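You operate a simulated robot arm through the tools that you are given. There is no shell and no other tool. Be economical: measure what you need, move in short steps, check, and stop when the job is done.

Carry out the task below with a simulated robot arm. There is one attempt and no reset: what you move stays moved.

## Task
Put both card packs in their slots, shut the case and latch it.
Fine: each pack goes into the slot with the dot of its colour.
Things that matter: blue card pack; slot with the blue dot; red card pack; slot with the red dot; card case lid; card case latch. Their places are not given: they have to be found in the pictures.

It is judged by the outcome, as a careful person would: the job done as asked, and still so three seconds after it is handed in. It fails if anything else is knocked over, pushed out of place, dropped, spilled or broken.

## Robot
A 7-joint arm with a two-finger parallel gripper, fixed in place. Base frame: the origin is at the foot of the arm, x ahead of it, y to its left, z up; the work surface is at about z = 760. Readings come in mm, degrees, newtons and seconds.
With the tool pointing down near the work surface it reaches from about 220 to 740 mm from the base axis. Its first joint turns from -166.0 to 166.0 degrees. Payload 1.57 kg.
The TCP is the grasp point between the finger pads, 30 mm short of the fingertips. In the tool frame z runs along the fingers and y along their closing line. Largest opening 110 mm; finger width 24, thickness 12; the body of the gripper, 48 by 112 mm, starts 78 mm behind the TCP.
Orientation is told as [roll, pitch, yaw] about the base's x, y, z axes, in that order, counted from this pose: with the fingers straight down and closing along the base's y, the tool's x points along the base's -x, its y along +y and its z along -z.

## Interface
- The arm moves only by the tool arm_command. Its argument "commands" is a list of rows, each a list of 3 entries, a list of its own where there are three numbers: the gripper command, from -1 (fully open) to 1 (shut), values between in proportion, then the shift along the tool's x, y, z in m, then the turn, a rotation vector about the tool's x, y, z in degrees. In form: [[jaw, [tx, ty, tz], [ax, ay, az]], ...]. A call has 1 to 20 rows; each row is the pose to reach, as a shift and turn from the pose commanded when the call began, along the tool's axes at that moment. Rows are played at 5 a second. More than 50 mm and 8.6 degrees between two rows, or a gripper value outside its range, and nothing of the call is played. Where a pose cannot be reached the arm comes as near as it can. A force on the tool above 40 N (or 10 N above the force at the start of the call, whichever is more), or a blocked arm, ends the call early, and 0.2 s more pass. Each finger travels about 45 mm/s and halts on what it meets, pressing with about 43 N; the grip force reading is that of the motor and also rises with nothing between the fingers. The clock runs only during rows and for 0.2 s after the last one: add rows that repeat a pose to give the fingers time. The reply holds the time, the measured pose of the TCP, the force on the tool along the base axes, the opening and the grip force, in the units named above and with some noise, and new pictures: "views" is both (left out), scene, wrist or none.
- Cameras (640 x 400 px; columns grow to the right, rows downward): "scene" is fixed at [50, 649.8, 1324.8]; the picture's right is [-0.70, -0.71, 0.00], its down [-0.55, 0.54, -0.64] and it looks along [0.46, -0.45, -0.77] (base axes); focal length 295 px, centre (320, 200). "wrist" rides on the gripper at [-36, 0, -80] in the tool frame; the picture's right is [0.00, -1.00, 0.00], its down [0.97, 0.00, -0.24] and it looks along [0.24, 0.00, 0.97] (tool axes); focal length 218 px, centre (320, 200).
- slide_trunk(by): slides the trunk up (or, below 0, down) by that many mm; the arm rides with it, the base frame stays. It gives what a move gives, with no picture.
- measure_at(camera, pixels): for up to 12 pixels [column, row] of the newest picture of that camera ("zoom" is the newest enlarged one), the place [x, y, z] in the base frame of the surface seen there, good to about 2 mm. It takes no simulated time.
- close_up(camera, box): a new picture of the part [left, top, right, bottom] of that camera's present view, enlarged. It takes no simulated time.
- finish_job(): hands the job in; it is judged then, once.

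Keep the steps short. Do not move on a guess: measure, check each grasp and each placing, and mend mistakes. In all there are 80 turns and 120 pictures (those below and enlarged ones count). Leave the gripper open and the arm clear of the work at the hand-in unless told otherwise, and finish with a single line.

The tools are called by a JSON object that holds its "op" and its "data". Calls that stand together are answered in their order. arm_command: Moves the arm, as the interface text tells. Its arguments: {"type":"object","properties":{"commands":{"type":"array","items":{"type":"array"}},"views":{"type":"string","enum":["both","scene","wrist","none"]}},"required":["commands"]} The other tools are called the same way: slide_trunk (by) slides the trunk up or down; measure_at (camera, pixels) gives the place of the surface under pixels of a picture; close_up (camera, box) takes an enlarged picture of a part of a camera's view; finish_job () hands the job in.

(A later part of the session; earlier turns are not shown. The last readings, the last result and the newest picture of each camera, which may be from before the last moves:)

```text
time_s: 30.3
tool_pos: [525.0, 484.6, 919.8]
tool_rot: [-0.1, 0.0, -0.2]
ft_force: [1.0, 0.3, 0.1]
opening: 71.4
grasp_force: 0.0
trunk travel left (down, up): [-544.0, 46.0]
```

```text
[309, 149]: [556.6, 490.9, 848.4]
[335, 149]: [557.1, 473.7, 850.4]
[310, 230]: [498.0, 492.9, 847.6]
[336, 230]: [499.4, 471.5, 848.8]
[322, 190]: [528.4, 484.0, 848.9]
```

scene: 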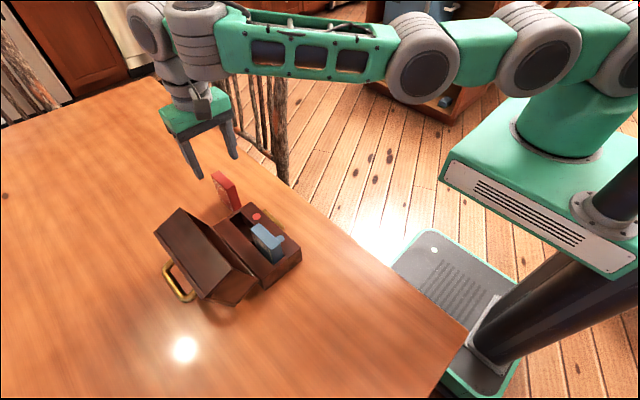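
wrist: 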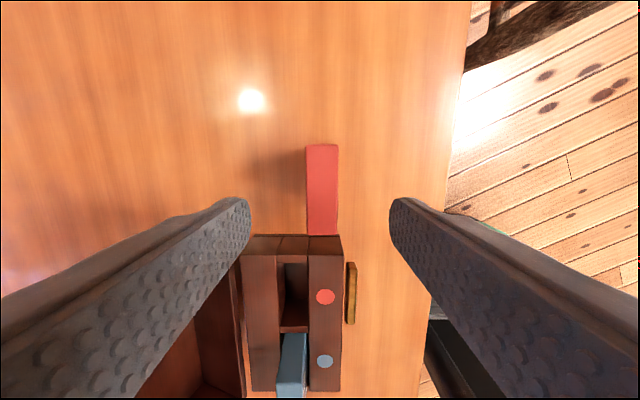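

Centre (527.8, 482.3). Descending to z 841 centred, closing.

{"op": "arm_command", "data": {"commands": [[-0.3, [-0.002, -0.0018, 0.03], [0, 0, 0]], [-0.3, [-0.002, -0.0018, 0.06], [0, 0, 0]], [-0.3, [-0.002, -0.0018, 0.079], [0, 0, 0]], [-0.3, [-0.002, -0.0018, 0.079], [0, 0, 0]], [0.5, [-0.002, -0.0018, 0.079], [0, 0, 0]], [1, [-0.002, -0.0018, 0.079], [0, 0, 0]], [1, [-0.002, -0.0018, 0.079], [0, 0, 0]], [1, [-0.002, -0.0018, 0.079], [0, 0, 0]], [1, [-0.002, -0.0018, 0.079], [0, 0, 0]], [1, [-0.002, -0.0018, 0.079], [0, 0, 0]]]}}

```text
time_s: 32.5
tool_pos: [525.9, 483.8, 842.3]
tool_rot: [0.0, 0.0, -0.1]
ft_force: [0.3, -0.6, 0.6]
opening: 22.4
grasp_force: 34.9
trunk travel left (down, up): [-544.0, 46.0]
```

scene: 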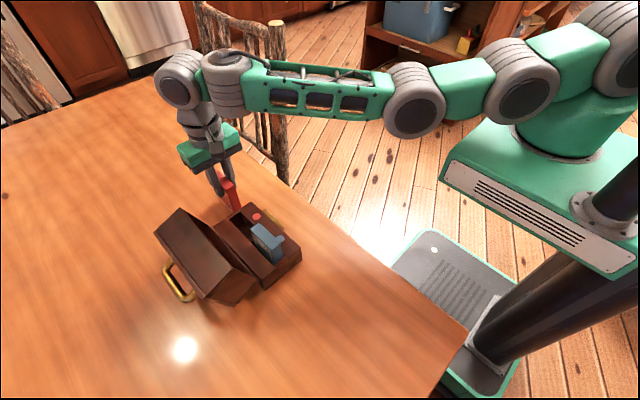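
wrist: 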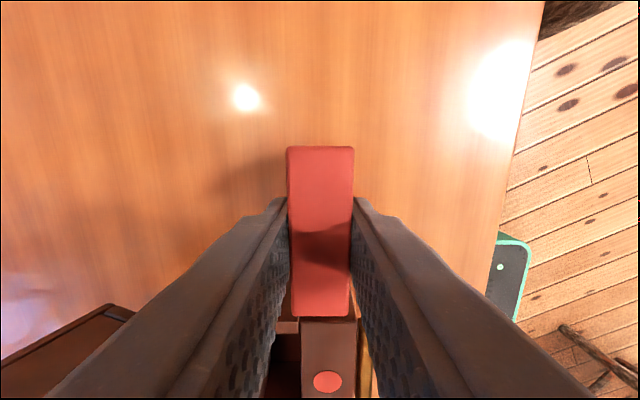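

Gripped. Lifting and carrying over the red slot.

{"op": "arm_command", "data": {"commands": [[1, [0, 0, -0.035], [0, 0, 0]], [1, [0, 0, -0.07], [0, 0, 0]], [1, [0, 0, -0.105], [0, 0, 0]], [1, [0.038, 0.01, -0.105], [0, 0, 0]], [1, [0.076, 0.02, -0.105], [0, 0, 0]], [1, [0.1135, 0.0285, -0.105], [0, 0, 0]], [1, [0.1135, 0.0285, -0.08], [0, 0, 0]], [1, [0.1135, 0.0285, -0.08], [0, 0, 0]]]}}

{"op": "close_up", "data": {"camera": "scene", "box": [180, 150, 340, 290]}}

```text
time_s: 34.3
tool_pos: [413.7, 512.1, 922.8]
tool_rot: [0.0, 0.0, -0.1]
ft_force: [-0.5, 0.7, -0.8]
opening: 22.5
grasp_force: 35.8
trunk travel left (down, up): [-544.0, 46.0]
```

scene: 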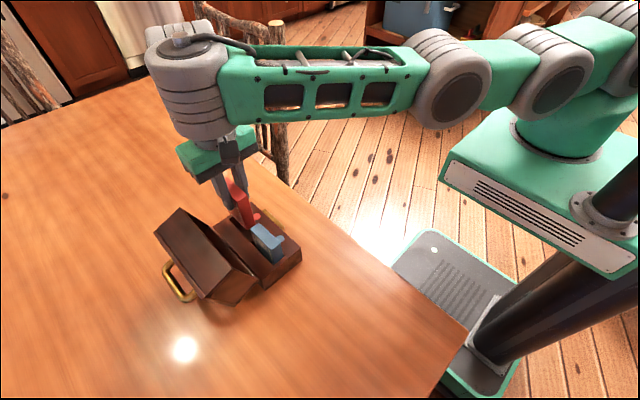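
wrist: 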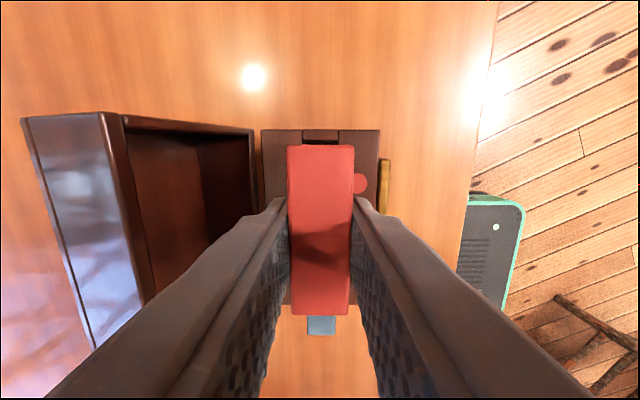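

```text
2.86 times, centred on (260, 220) of scene
```

zoom: 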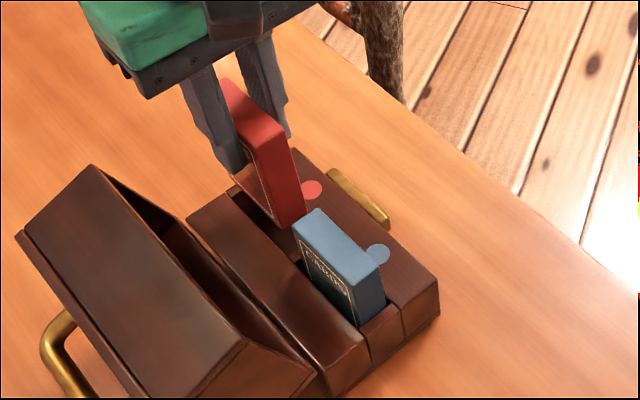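

{"op": "measure_at", "data": {"camera": "wrist", "pixels": [[292, 150], [350, 150], [294, 311], [348, 311], [320, 134], [320, 142], [304, 135], [338, 135]]}}

{"op": "measure_at", "data": {"camera": "zoom", "pixels": [[279, 223], [304, 208], [241, 184], [315, 215], [304, 232], [311, 188]]}}

```text
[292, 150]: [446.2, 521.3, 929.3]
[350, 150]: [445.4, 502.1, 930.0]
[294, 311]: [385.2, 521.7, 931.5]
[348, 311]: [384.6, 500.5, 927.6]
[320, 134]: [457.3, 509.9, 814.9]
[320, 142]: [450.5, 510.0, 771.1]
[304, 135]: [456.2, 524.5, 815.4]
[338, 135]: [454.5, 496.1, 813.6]
```

```text
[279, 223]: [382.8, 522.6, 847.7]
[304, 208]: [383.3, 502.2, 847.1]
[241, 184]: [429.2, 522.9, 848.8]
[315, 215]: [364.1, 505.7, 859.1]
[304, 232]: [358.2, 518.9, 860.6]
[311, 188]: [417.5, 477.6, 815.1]
```

Pack centre ≈ (415.3, 511.6); slot 378.5–450. Nudging −1 in x and lowering 67 mm slowly.

{"op": "arm_command", "data": {"commands": [[1, [0.001, -0.0004, 0], [0, 0, 0]], [1, [0.001, -0.0004, 0.015], [0, 0, 0]], [1, [0.001, -0.0004, 0.025], [0, 0, 0]], [1, [0.001, -0.0004, 0.035], [0, 0, 0]], [1, [0.001, -0.0004, 0.045], [0, 0, 0]], [1, [0.001, -0.0004, 0.055], [0, 0, 0]], [1, [0.001, -0.0004, 0.062], [0, 0, 0]], [1, [0.001, -0.0004, 0.067], [0, 0, 0]], [1, [0.001, -0.0004, 0.067], [0, 0, 0]]]}}

{"op": "close_up", "data": {"camera": "scene", "box": [180, 150, 340, 290]}}

```text
time_s: 36.3
tool_pos: [412.5, 512.0, 854.6]
tool_rot: [0.1, 0.0, -0.1]
ft_force: [0.2, -0.1, -1.1]
opening: 22.5
grasp_force: 35.1
trunk travel left (down, up): [-544.0, 46.0]
```

scene: 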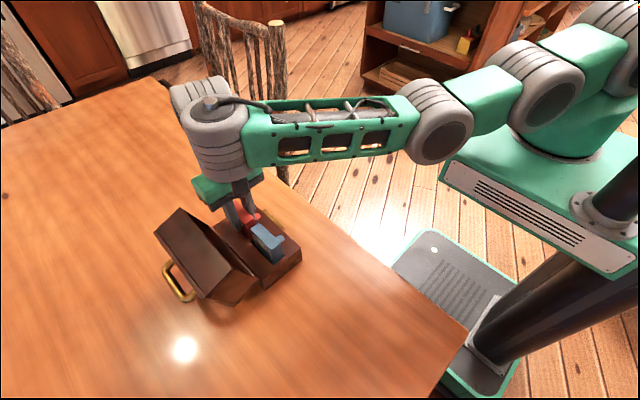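
wrist: 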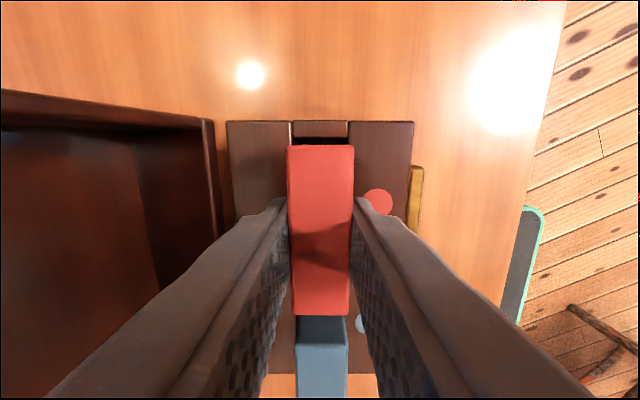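

```text
2.86 times, centred on (260, 220) of scene
```

zoom: 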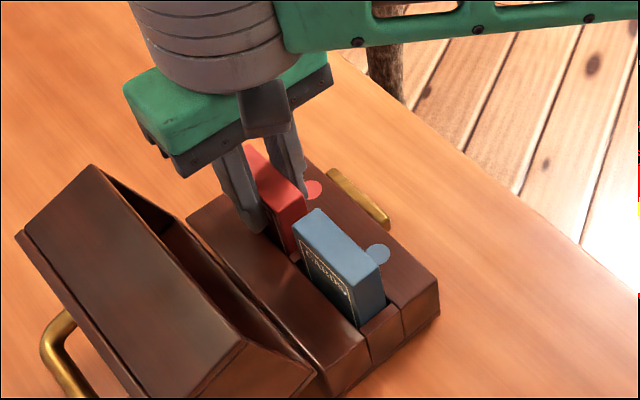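

The red pack is seated in the red slot. Lowering 2 mm, opening to ~50 mm, and rising.

{"op": "arm_command", "data": {"commands": [[1, [0, 0, 0.001], [0, 0, 0]], [1, [0, 0, 0.002], [0, 0, 0]], [0.7, [0, 0, 0.002], [0, 0, 0]], [0.4, [0, 0, 0.002], [0, 0, 0]], [0.1, [0, 0, 0.002], [0, 0, 0]], [0.1, [0, 0, 0.002], [0, 0, 0]], [0.1, [0, 0, -0.03], [0, 0, 0]], [0.1, [0, 0, -0.07], [0, 0, 0]], [0.1, [0, 0, -0.11], [0, 0, 0]], [0.1, [0.04, 0, -0.13], [0, 0, 0]], [0.1, [0.08, 0, -0.15], [0, 0, 0]], [0.1, [0.12, -0.01, -0.17], [0, 0, 0]], [0.1, [0.12, -0.01, -0.17], [0, 0, 0]]]}}

{"op": "close_up", "data": {"camera": "scene", "box": [140, 150, 340, 310]}}

```text
time_s: 39.1
tool_pos: [314.8, 541.1, 1047.2]
tool_rot: [-0.2, -0.1, -0.2]
ft_force: [0.4, 0.6, 1.1]
opening: 49.6
grasp_force: 0.1
out of reach, approached as far as the arm can: row 10, 11, 12, 13
trunk travel left (down, up): [-544.0, 46.0]
```

scene: 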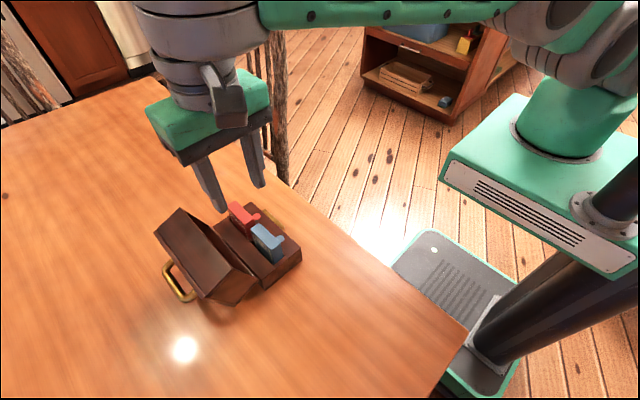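
wrist: 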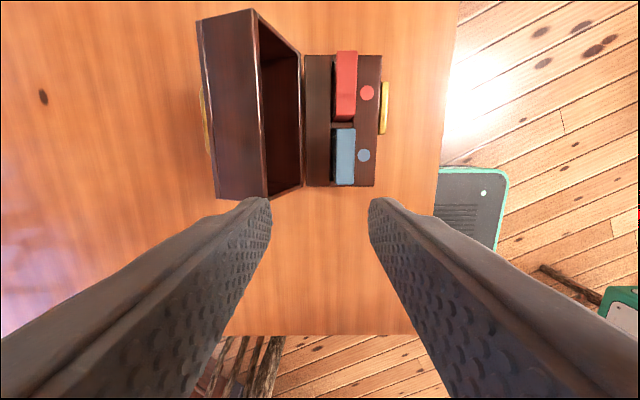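

```text
2.50 times, centred on (240, 230) of scene
```

zoom: 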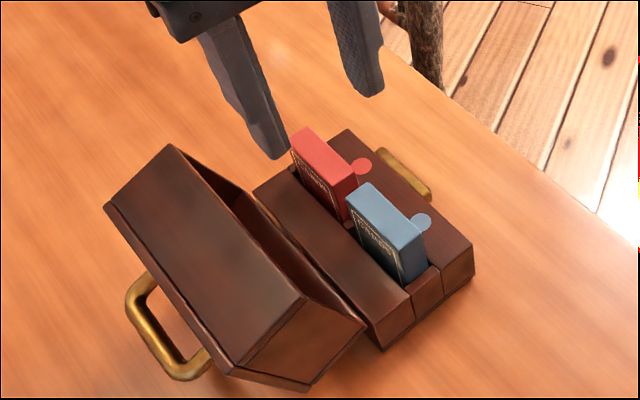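

Both packs are in. Now the lid: measuring its edges, handle and hinge line in the current wrist and scene pictures.

{"op": "measure_at", "data": {"camera": "wrist", "pixels": [[200, 30], [252, 14], [262, 195], [268, 190], [218, 192], [240, 195], [300, 180], [298, 60], [205, 90], [208, 148], [290, 120], [255, 100]]}}

{"op": "measure_at", "data": {"camera": "zoom", "pixels": [[142, 285], [180, 375], [150, 340], [205, 355], [108, 208], [232, 360], [175, 148], [305, 300], [364, 328], [230, 240], [300, 385], [145, 165]]}}

```text
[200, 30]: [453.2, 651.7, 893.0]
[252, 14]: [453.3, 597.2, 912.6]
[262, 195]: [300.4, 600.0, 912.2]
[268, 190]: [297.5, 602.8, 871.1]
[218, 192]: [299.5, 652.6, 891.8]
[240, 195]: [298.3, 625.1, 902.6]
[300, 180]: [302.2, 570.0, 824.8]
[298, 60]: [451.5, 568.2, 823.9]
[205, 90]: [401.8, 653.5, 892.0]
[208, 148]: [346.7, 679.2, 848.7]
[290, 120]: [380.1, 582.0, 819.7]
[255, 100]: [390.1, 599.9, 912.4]
```

```text
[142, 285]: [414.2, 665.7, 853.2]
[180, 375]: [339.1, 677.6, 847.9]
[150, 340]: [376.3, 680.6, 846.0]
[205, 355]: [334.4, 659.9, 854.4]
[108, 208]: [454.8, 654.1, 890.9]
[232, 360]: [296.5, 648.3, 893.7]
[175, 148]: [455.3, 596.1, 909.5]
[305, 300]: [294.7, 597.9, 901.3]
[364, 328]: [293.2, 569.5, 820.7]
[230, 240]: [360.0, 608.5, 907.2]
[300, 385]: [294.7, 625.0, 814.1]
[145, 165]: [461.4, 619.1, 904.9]
```

Lid: front rim at (y 598, z 912), front-top corner at (653, 892), x 295–457, handle x 334–416; hinge near (y 562, z 817). Plan: straddle the lid's front wall near x 312 with open fingers and swing it over in an arc. First return the trunk to its starting height.

{"op": "slide_trunk", "data": {"by": -69}}

```text
time_s: 40.1
tool_pos: [314.3, 540.2, 979.3]
tool_rot: [-0.1, 0.0, -0.1]
ft_force: [-0.1, -0.5, 0.2]
opening: 49.7
grasp_force: 0.0
trunk travel left (down, up): [-475.0, 115.0]
```

Moving over the lid front wall with an 86 mm opening (still high).

{"op": "arm_command", "data": {"commands": [[-0.3, [0.001, 0.03, -0.02], [0, 0, 0]], [-0.564, [0.002, 0.06, -0.02], [0, 0, 0]], [-0.564, [0.002, 0.081, -0.02], [0, 0, 0]], [-0.564, [0.002, 0.081, 0.0], [0, 0, 0]], [-0.564, [0.002, 0.081, 0.02], [0, 0, 0]], [-0.564, [0.002, 0.081, 0.02], [0, 0, 0]]]}}

```text
time_s: 41.5
tool_pos: [312.5, 623.8, 958.1]
tool_rot: [-0.1, 0.1, -0.1]
ft_force: [-0.5, 0.0, 0.4]
opening: 86.1
grasp_force: 0.1
out of reach, approached as far as the arm can: row 3, 4
trunk travel left (down, up): [-475.0, 115.0]
```

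scene: 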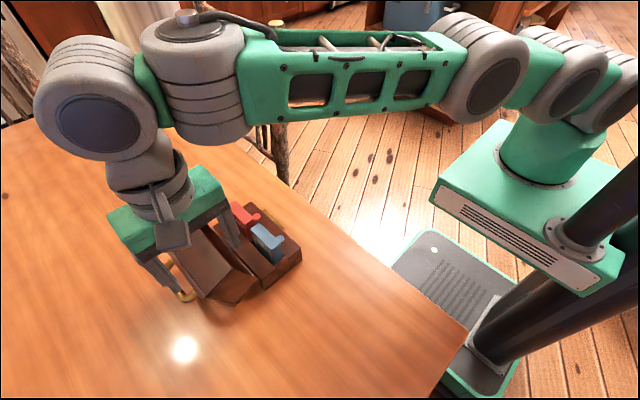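
wrist: 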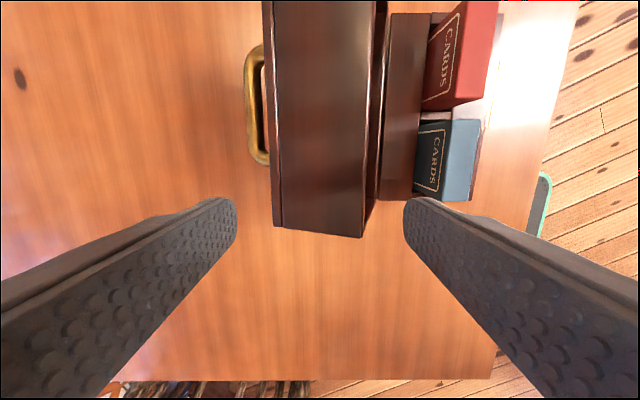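

Lid's front wall (columns 273–365) lies between the fingertips (237 and 405). Descending 50 mm.

{"op": "arm_command", "data": {"commands": [[-0.564, [0, -0.0015, 0.02], [0, 0, 0]], [-0.564, [0, -0.0015, 0.04], [0, 0, 0]], [-0.564, [0, -0.0015, 0.05], [0, 0, 0]], [-0.564, [0, -0.0015, 0.05], [0, 0, 0]]]}}

{"op": "close_up", "data": {"camera": "scene", "box": [100, 160, 320, 320]}}

```text
time_s: 42.5
tool_pos: [313.1, 620.8, 907.3]
tool_rot: [-0.1, 0.1, -0.2]
ft_force: [-0.1, 0.3, 0.8]
opening: 86.2
grasp_force: 0.1
trunk travel left (down, up): [-475.0, 115.0]
```

scene: 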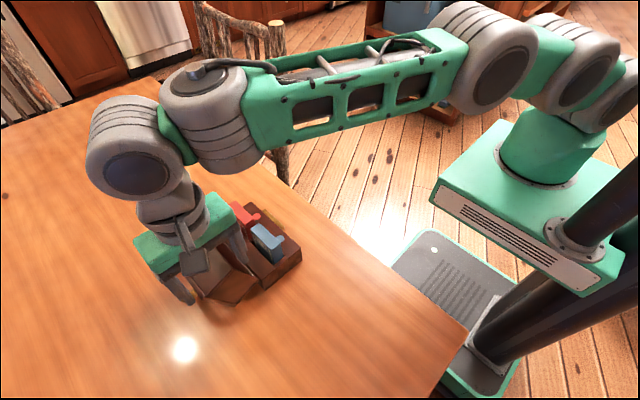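
wrist: 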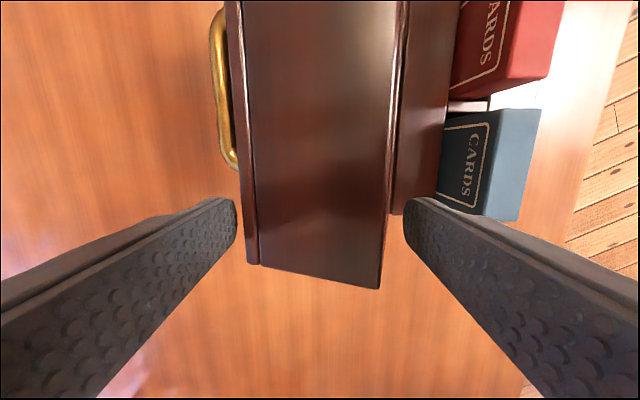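

```text
2.50 times, centred on (210, 240) of scene
```

zoom: 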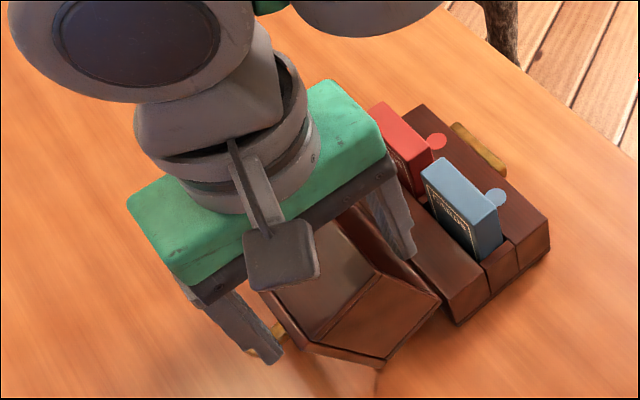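

Straddled as wanted. Starting the arc: first ~20° of lid rotation, gently.

{"op": "arm_command", "data": {"commands": [[-0.564, [0, -0.006, 0], [0, 0, 0]], [-0.564, [0, -0.0108, -0.001], [0, 0, 0]], [-0.564, [0, -0.018, -0.008], [0, 0, 0]], [-0.564, [0, -0.0252, -0.0154], [0, 0, 0]], [-0.564, [0, -0.0335, -0.022], [0, 0, 0]], [-0.564, [0, -0.0418, -0.0274], [0, 0, 0]], [-0.564, [0, -0.0418, -0.0274], [0, 0, 0]]]}}

{"op": "close_up", "data": {"camera": "scene", "box": [100, 160, 320, 320]}}

```text
time_s: 44.1
tool_pos: [311.3, 578.5, 935.6]
tool_rot: [-0.2, 0.0, -0.2]
ft_force: [1.2, 0.6, 0.7]
opening: 87.0
grasp_force: 0.6
trunk travel left (down, up): [-475.0, 115.0]
```

scene: 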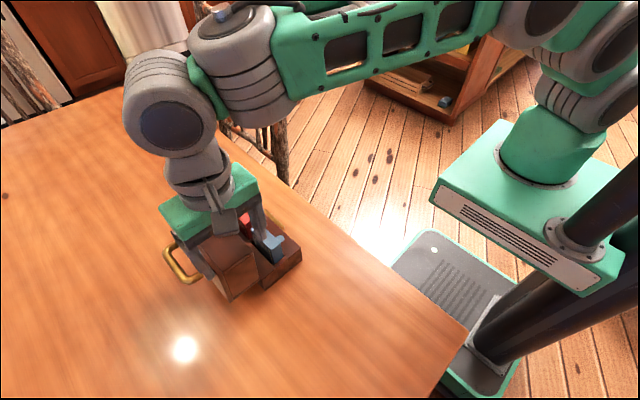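
wrist: 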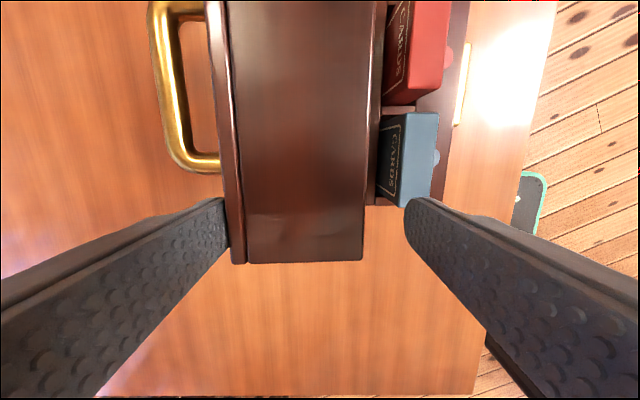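

```text
2.50 times, centred on (210, 240) of scene
```

zoom: 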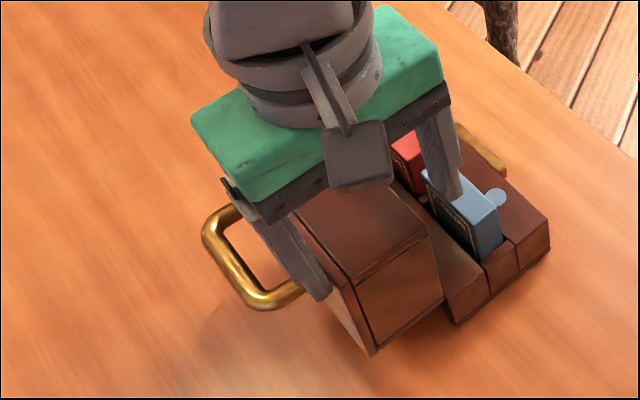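

The lid follows smoothly, about 20° turned, forces small. Continuing to ~60° while narrowing the fingers so the lid can't fall freely.

{"op": "arm_command", "data": {"commands": [[-0.45, [0, -0.005, -0.0044], [0, 0, 0]], [-0.345, [0, -0.0097, -0.0088], [0, 0, 0]], [-0.22, [0, -0.015, -0.0118], [0, 0, 0]], [-0.09, [0, -0.02, -0.0143], [0, 0, 0]], [0.04, [0, -0.025, -0.0156], [0, 0, 0]], [0.164, [0, -0.0303, -0.0163], [0, 0, 0]], [0.22, [0, -0.037, -0.016], [0, 0, 0]], [0.273, [0, -0.0438, -0.0147], [0, 0, 0]], [0.273, [0, -0.0438, -0.0147], [0, 0, 0]]]}}

{"op": "close_up", "data": {"camera": "scene", "box": [100, 160, 320, 320]}}

```text
time_s: 46.1
tool_pos: [312.1, 535.9, 949.5]
tool_rot: [-0.2, 0.0, -0.2]
ft_force: [0.5, 0.0, 1.1]
opening: 40.0
grasp_force: 0.3
trunk travel left (down, up): [-475.0, 115.0]
```

scene: 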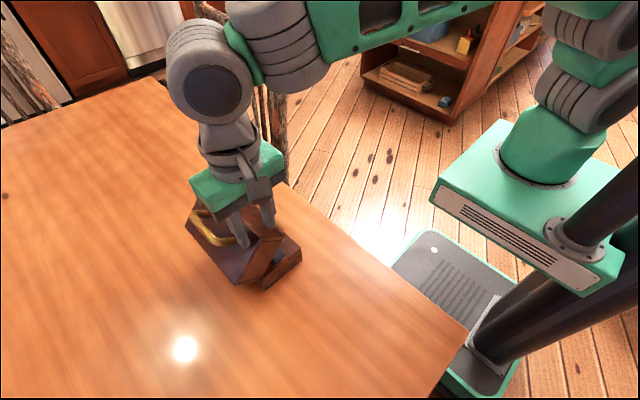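
wrist: 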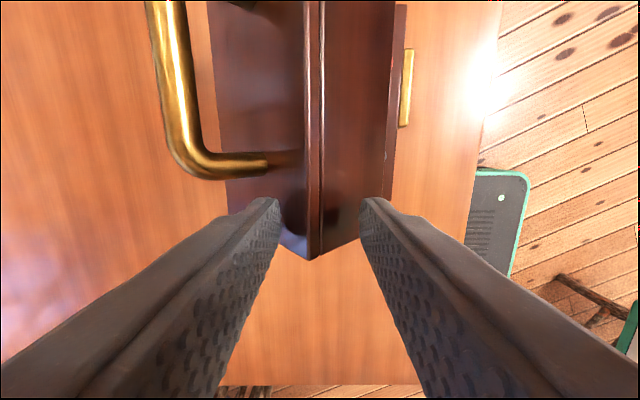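

```text
2.50 times, centred on (210, 240) of scene
```

zoom: 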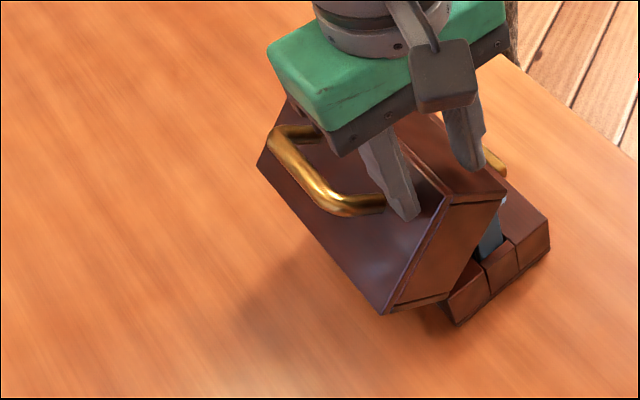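

About 60° turned, lid held. Continuing to ~80°.

{"op": "arm_command", "data": {"commands": [[0.273, [0, -0.007, -0.002], [0, 0, 0]], [0.273, [0, -0.014, -0.003], [0, 0, 0]], [0.273, [0, -0.02, -0.003], [0, 0, 0]], [0.273, [0, -0.025, -0.0026], [0, 0, 0]], [0.273, [0, -0.03, 0], [0, 0, 0]], [0.273, [0, -0.035, 0.002], [0, 0, 0]], [0.273, [0, -0.04, 0.005], [0, 0, 0]], [0.273, [0, -0.04, 0.005], [0, 0, 0]]]}}

{"op": "close_up", "data": {"camera": "scene", "box": [140, 160, 340, 320]}}

```text
time_s: 47.9
tool_pos: [312.0, 496.0, 944.9]
tool_rot: [-0.1, 0.1, -0.2]
ft_force: [-0.1, -0.7, -0.7]
opening: 40.0
grasp_force: 0.1
trunk travel left (down, up): [-475.0, 115.0]
```

scene: 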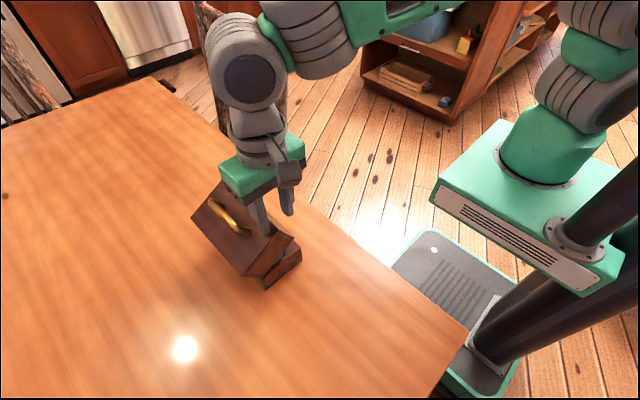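
wrist: 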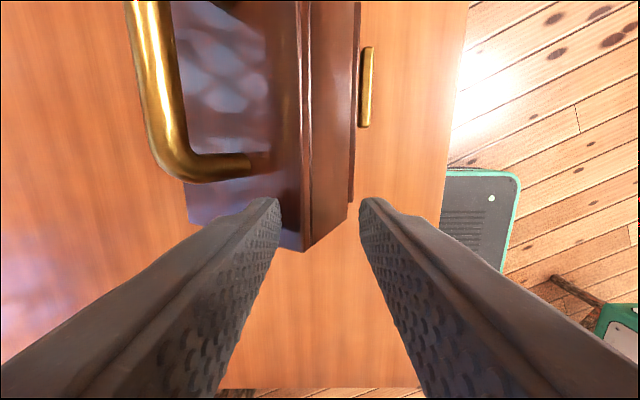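

```text
2.50 times, centred on (240, 240) of scene
```

zoom: 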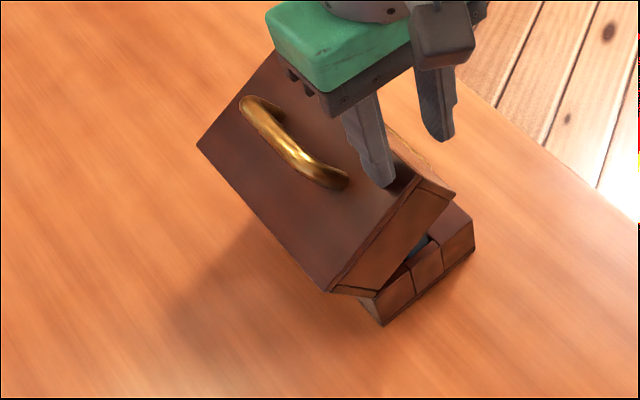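

Lid is ~80° turned and stays put by its own friction. Now raising, closing the fingers and placing them over the lid's front edge to press down.

{"op": "arm_command", "data": {"commands": [[0.273, [0, 0, -0.02], [0, 0, 0]], [0.6, [0, 0, -0.03], [0, 0, 0]], [1, [0, 0, -0.03], [0, 0, 0]], [1, [0, -0.005, -0.03], [0, 0, 0]], [1, [0, -0.01, -0.03], [0, 0, 0]], [1, [0, -0.01, -0.025], [0, 0, 0]]], "views": "scene"}}

{"op": "close_up", "data": {"camera": "scene", "box": [140, 160, 340, 320]}}

```text
time_s: 49.3
tool_pos: [311.5, 485.4, 968.9]
tool_rot: [-0.1, 0.1, -0.1]
ft_force: [0.1, 0.4, -0.6]
opening: 0.0
grasp_force: 21.2
trunk travel left (down, up): [-475.0, 115.0]
```

scene: 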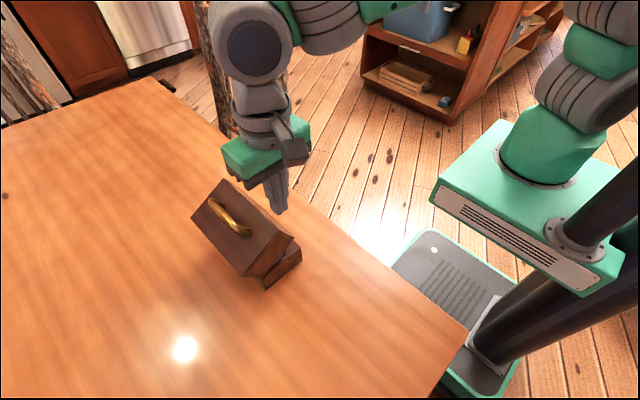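

```text
2.50 times, centred on (240, 240) of scene
```

zoom: 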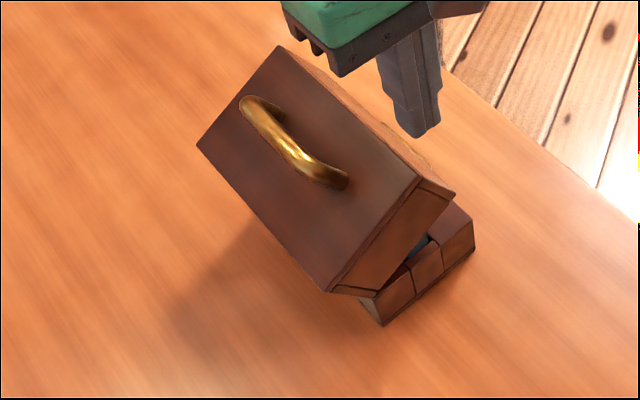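

Measuring the lid's corner positions to place the push.

{"op": "measure_at", "data": {"camera": "zoom", "pixels": [[419, 182], [412, 190], [385, 220], [330, 288], [452, 194], [281, 50], [350, 180], [470, 240]]}}

```text
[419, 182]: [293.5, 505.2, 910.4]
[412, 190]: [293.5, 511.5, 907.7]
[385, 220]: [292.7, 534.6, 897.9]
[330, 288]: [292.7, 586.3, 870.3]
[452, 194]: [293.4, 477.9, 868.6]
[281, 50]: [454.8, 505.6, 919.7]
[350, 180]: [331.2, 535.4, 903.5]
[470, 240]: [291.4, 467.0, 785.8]
```

Front-top corner at (y 505, z 918). Pressing along the arc from there down toward closed, with force watched.

{"op": "arm_command", "data": {"commands": [[1, [0, 0.013, 0], [0, 0, 0]], [1, [0, 0.025, 0.005], [0, 0, 0]], [1, [0, 0.025, 0.016], [0, 0, 0]], [1, [0, 0.025, 0.025], [0, 0, 0]], [1, [0, 0.018, 0.031], [0, 0, 0]], [1, [0, 0.012, 0.036], [0, 0, 0]], [1, [0, 0.006, 0.041], [0, 0, 0]], [1, [0, 0.001, 0.046], [0, 0, 0]], [1, [0, -0.003, 0.051], [0, 0, 0]], [1, [0, -0.007, 0.056], [0, 0, 0]], [1, [0, -0.009, 0.06], [0, 0, 0]], [1, [0, -0.009, 0.063], [0, 0, 0]]]}}

{"op": "close_up", "data": {"camera": "scene", "box": [140, 160, 340, 320]}}

```text
time_s: 51.9
tool_pos: [312.6, 477.7, 909.9]
tool_rot: [0.1, 0.0, 0.0]
ft_force: [-3.1, -5.5, 16.5]
opening: 0.0
grasp_force: 21.0
trunk travel left (down, up): [-475.0, 115.0]
```

scene: 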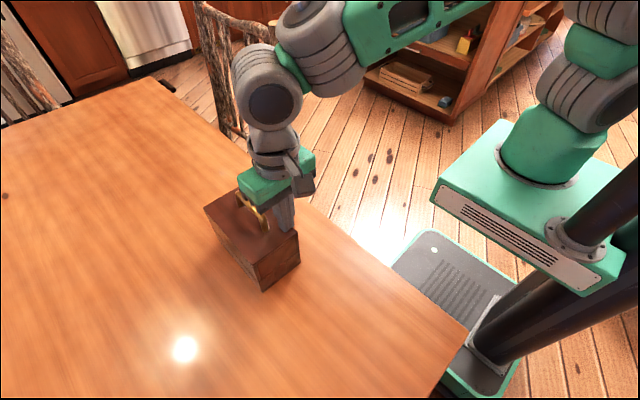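
wrist: 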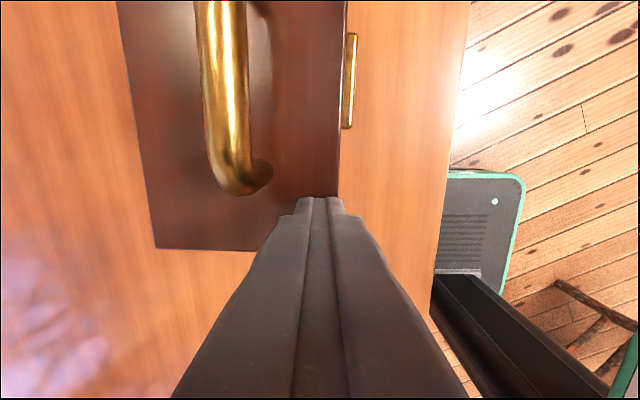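

```text
2.50 times, centred on (240, 240) of scene
```

zoom: 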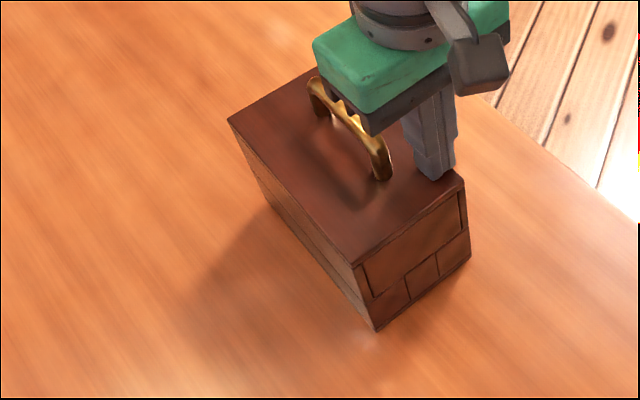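

The lid is shut, resting on the body. Raising and moving toward the latch side to look at the latch.

{"op": "arm_command", "data": {"commands": [[1, [0, 0, -0.03], [0, 0, 0]], [1, [0, 0, -0.07], [0, 0, 0]], [0.5, [0, -0.03, -0.1], [0, 0, 0]], [0.3, [0, -0.06, -0.1], [0, 0, 0]], [0.3, [0, -0.06, -0.1], [0, 0, 0]]]}}

{"op": "close_up", "data": {"camera": "wrist", "box": [160, 0, 400, 150]}}

```text
time_s: 53.1
tool_pos: [310.9, 416.3, 1007.3]
tool_rot: [-0.1, 0.0, -0.1]
ft_force: [0.0, 0.5, 0.0]
opening: 38.4
grasp_force: 0.0
trunk travel left (down, up): [-475.0, 115.0]
```

scene: 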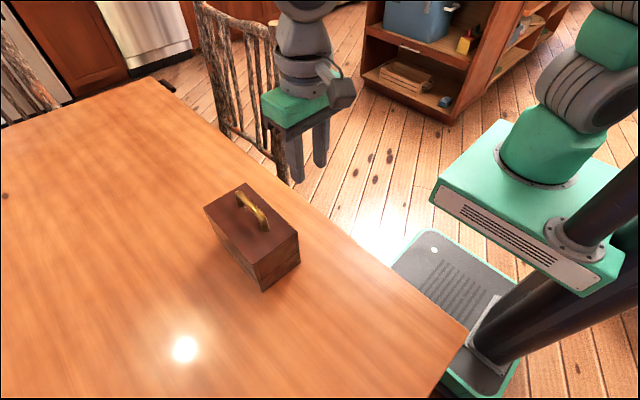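
wrist: 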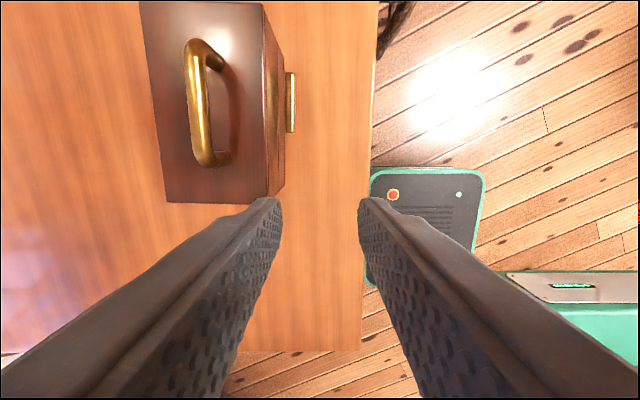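

```text
2.67 times, centred on (280, 75) of wrist
```

zoom: 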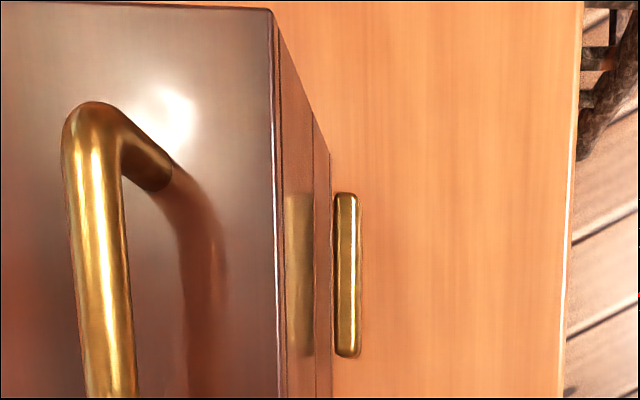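

I see a gold bar at (290,100) standing off the case's front face, and possibly a gold plate on the lid. I'll move back and roll the tool so the wrist camera looks at the front face.

{"op": "arm_command", "data": {"commands": [[0.3, [-0.015, -0.035, 0], [0, 0, 0]], [0.3, [-0.03, -0.07, 0.01], [-8, 0, 0]], [0.3, [-0.045, -0.1, 0.03], [-16, 0, 0]], [0.3, [-0.05, -0.126, 0.055], [-24, 0, 0]], [0.3, [-0.05, -0.126, 0.077], [-30, 0, 0]], [0.3, [-0.05, -0.126, 0.077], [-30, 0, 0]]]}}

{"op": "close_up", "data": {"camera": "wrist", "box": [100, 20, 420, 220]}}

```text
time_s: 54.5
tool_pos: [361.2, 291.0, 930.3]
tool_rot: [30.1, 0.1, -0.1]
ft_force: [0.8, 0.3, -0.2]
opening: 38.8
grasp_force: 0.0
trunk travel left (down, up): [-475.0, 115.0]
```

scene: 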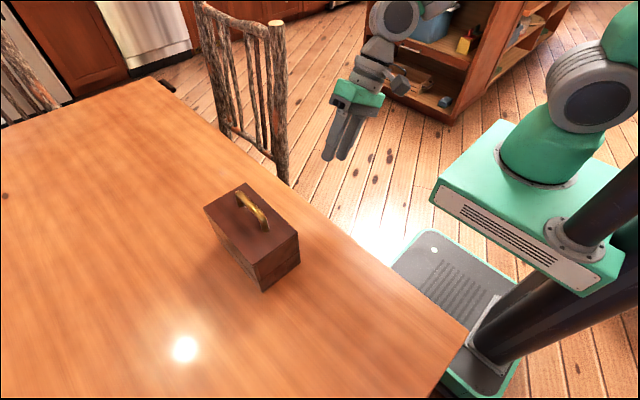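
wrist: 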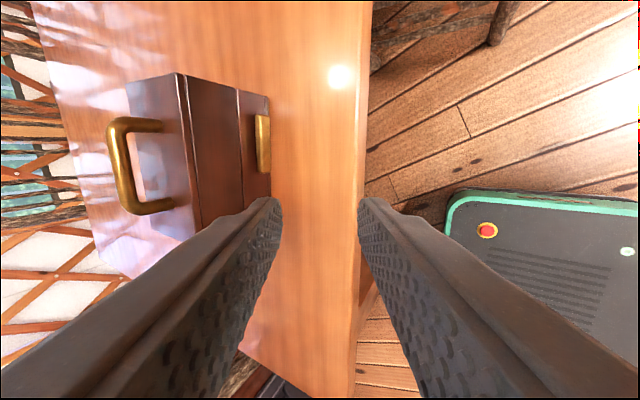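

```text
2.00 times, centred on (260, 120) of wrist
```

zoom: 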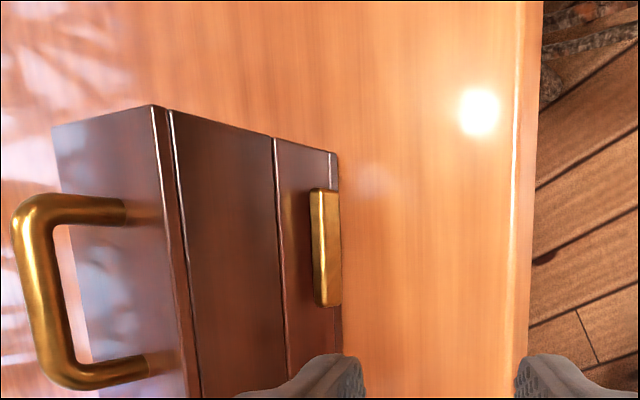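

Measuring points on the latch and getting a tighter enlargement.

{"op": "measure_at", "data": {"camera": "zoom", "pixels": [[316, 200], [316, 250], [320, 195], [332, 200], [332, 250], [338, 250], [322, 303], [335, 302], [300, 250], [280, 250], [240, 250], [185, 250]]}}

{"op": "close_up", "data": {"camera": "wrist", "box": [225, 95, 305, 185]}}

```text
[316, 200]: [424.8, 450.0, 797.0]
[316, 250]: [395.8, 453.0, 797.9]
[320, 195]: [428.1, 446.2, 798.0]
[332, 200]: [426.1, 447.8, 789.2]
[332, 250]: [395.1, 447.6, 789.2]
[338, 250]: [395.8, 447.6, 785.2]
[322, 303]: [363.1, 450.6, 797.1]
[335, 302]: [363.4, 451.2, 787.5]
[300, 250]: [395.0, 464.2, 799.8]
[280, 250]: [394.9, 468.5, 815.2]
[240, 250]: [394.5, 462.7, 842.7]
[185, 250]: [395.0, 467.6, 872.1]
```

```text
4.44 times, centred on (265, 140) of wrist
```

zoom: 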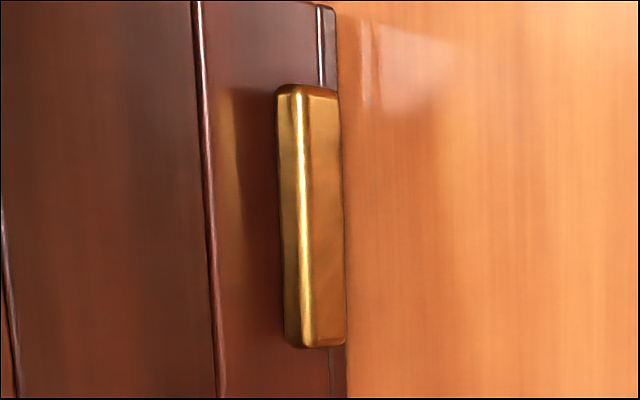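

The bar spans x 362–432, its front at y 447.6, top at z 798, with a gap to the body (front y 464). I need a level view to see how it works: lowering and rolling to 75° in front of the table edge, wide open.

{"op": "arm_command", "data": {"commands": [[0, [0, -0.004, 0.018], [-8, 0, 0]], [-0.3, [0, -0.008, 0.036], [-16, 0, 0]], [-0.6, [0, -0.012, 0.054], [-24, 0, 0]], [-0.9, [0, -0.016, 0.072], [-32, 0, 0]], [-0.9, [0, -0.0199, 0.0924], [-40, 0, 0]], [-0.9, [0, -0.0199, 0.0924], [-45, 0, 0]], [-0.9, [0, -0.0199, 0.0924], [-45, 0, 0]]]}}

{"op": "close_up", "data": {"camera": "wrist", "box": [220, 100, 380, 200]}}

```text
time_s: 56.1
tool_pos: [362.7, 319.0, 839.4]
tool_rot: [74.8, 0.0, -0.2]
ft_force: [-0.1, 0.4, 0.3]
opening: 104.4
grasp_force: 0.0
trunk travel left (down, up): [-475.0, 115.0]
```

scene: 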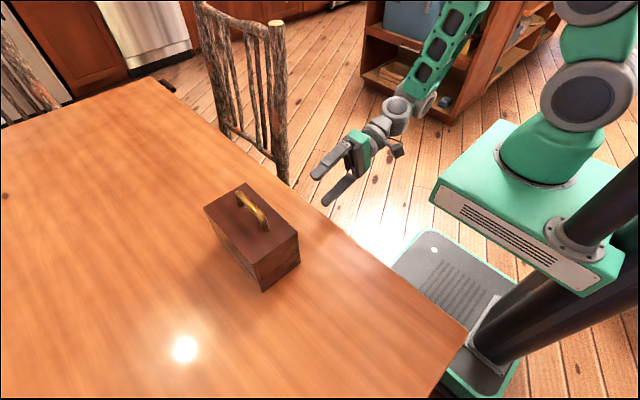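
wrist: 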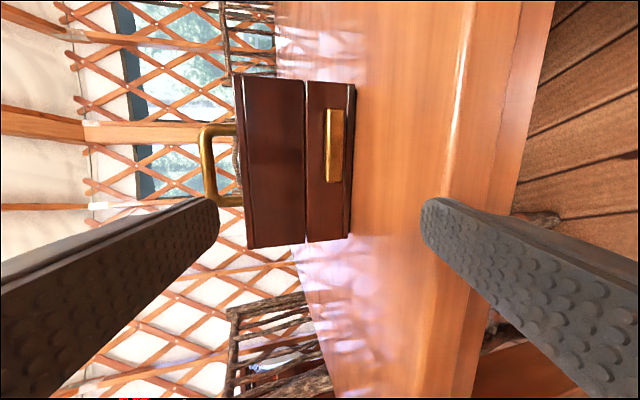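

```text
4.00 times, centred on (300, 150) of wrist
```

zoom: 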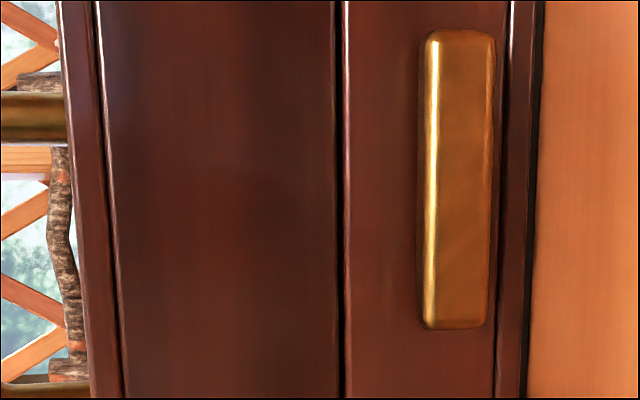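

The latch is a plain gold bar on the body's front (x 362–432, z ~779–798), standing ~8 mm off the face, below the seam at z 815. It has no keeper visible, so it most likely slides up over the seam. Measuring bar, table edge and table height in this view.

{"op": "measure_at", "data": {"camera": "zoom", "pixels": [[428, 180], [460, 180], [490, 180], [460, 36], [460, 322], [400, 180], [345, 180], [330, 180], [515, 180], [600, 180], [560, 300]]}}

{"op": "measure_at", "data": {"camera": "wrist", "pixels": [[440, 120], [455, 120], [470, 120], [500, 120], [420, 120], [352, 200]]}}

```text
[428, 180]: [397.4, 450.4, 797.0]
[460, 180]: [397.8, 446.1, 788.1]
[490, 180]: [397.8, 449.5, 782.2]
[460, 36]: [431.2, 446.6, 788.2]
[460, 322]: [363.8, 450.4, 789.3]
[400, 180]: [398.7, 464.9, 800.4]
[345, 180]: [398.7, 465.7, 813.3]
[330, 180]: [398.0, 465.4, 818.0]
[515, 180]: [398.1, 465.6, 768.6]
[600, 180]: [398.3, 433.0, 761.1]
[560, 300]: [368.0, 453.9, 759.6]
```

```text
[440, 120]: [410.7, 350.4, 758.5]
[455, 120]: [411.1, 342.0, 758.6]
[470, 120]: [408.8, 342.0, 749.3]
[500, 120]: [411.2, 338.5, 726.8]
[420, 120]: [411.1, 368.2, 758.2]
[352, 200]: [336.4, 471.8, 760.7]
```

Bar: x 363–432, y 446–455, z 781–798; table edge at y 342. I'll take the bar by its two ends: turning the tool 90° so the fingers close along x, staying here off the table.

{"op": "arm_command", "data": {"commands": [[-0.9, [0, 0, 0], [0, 0, -8.2]], [-0.9, [0, 0, 0], [0, 0, -16.4]], [-0.9, [0, 0, 0], [0, 0, -24.6]], [-0.9, [0, 0, 0], [0, 0, -32.8]], [-0.9, [0, 0, 0], [0, 0, -41]], [-0.9, [0, 0, 0], [0, 0, -49.2]], [-0.9, [0, 0, 0], [0, 0, -57.4]], [-0.9, [0, 0, 0], [0, 0, -65.6]], [-0.9, [0, 0, 0], [0, 0, -73.8]], [-0.9, [0, 0, 0], [0, 0, -82]], [-0.9, [0, 0, 0], [0, 0, -90]], [-0.9, [0, 0, 0], [0, 0, -90]]]}}

```text
time_s: 58.7
tool_pos: [362.3, 319.0, 838.6]
tool_rot: [-0.1, -74.8, 90.1]
ft_force: [0.5, -0.3, -0.7]
opening: 104.6
grasp_force: 0.1
trunk travel left (down, up): [-475.0, 115.0]
```

scene: 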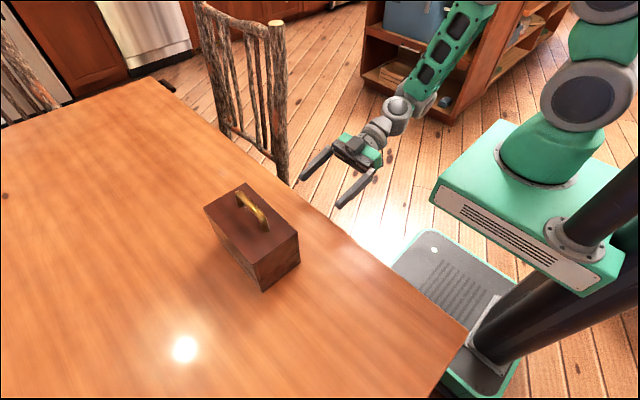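
wrist: 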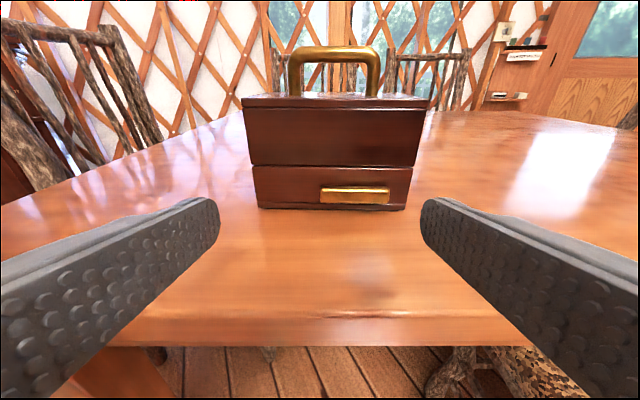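

From the front, the bar is off-centre: its left end region sits at the case's mid-line (x 375) and its right end is free — it looks like a turning latch pivoted near x 375, to be swung up over the seam. I'll approach it with fingers around both ends, stopping 30 mm short.

{"op": "arm_command", "data": {"commands": [[-0.9, [0.005, -0.012, 0.025], [0, 0, 0]], [-0.9, [0.01, -0.024, 0.05], [0, 0, 0]], [-0.9, [0.0179, -0.0352, 0.0876], [0, 0, 0]], [-0.9, [0.0179, -0.0352, 0.0876], [0, 0, 0]]]}}

{"op": "close_up", "data": {"camera": "wrist", "box": [200, 80, 440, 230]}}

```text
time_s: 59.7
tool_pos: [398.1, 399.7, 800.1]
tool_rot: [0.2, -74.8, 89.7]
ft_force: [-0.2, 0.3, -0.7]
opening: 104.2
grasp_force: 0.1
trunk travel left (down, up): [-475.0, 115.0]
```

scene: 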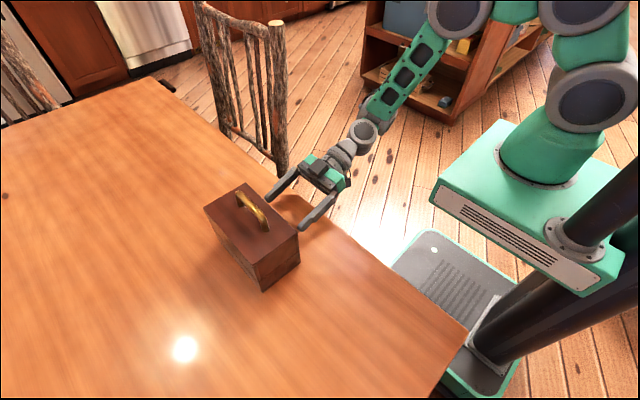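
wrist: 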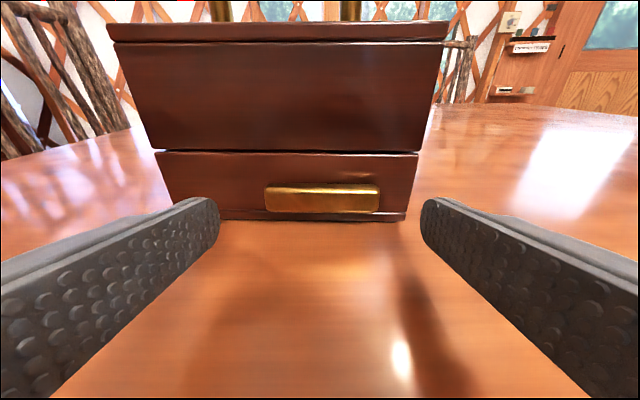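

```text
2.67 times, centred on (320, 155) of wrist
```

zoom: 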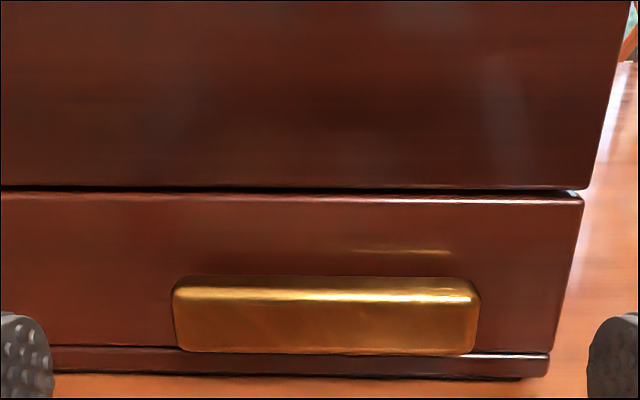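

Both fingertips flank the bar. Advancing 28 mm level so the tips straddle its ends, then closing gently.

{"op": "arm_command", "data": {"commands": [[-0.9, [-0.0029, 0, 0.0137], [0, 0, 0]], [-0.9, [-0.0058, 0, 0.0274], [0, 0, 0]], [-0.9, [-0.0058, 0, 0.0274], [0, 0, 0]], [-0.6, [-0.0058, 0, 0.0274], [0, 0, 0]], [-0.4, [-0.0058, 0, 0.0274], [0, 0, 0]], [-0.31, [-0.0058, 0, 0.0274], [0, 0, 0]], [-0.31, [-0.0058, 0, 0.0274], [0, 0, 0]]]}}

{"op": "close_up", "data": {"camera": "wrist", "box": [200, 100, 440, 250]}}

```text
time_s: 61.3
tool_pos: [397.7, 426.4, 799.0]
tool_rot: [0.2, -74.9, 89.7]
ft_force: [1.5, 1.1, 0.2]
opening: 73.6
grasp_force: 1.2
trunk travel left (down, up): [-475.0, 115.0]
```

scene: 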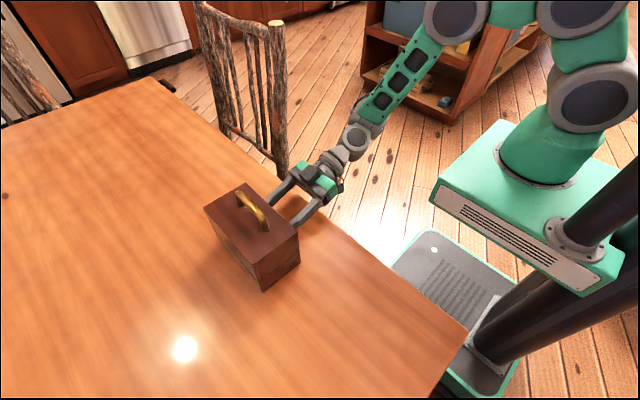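
wrist: 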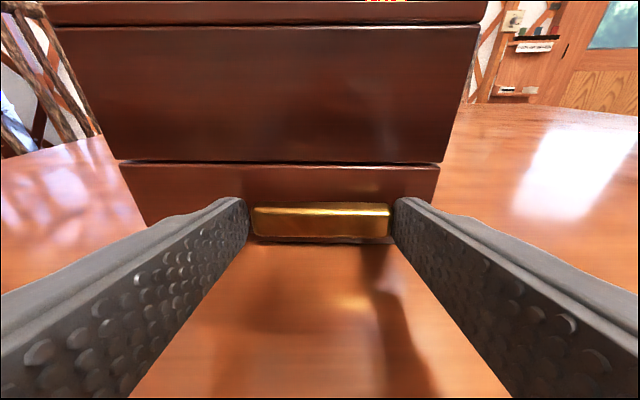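

```text
2.67 times, centred on (320, 175) of wrist
```

zoom: 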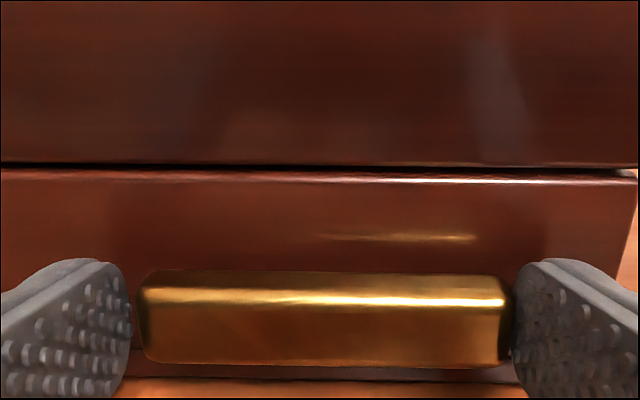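

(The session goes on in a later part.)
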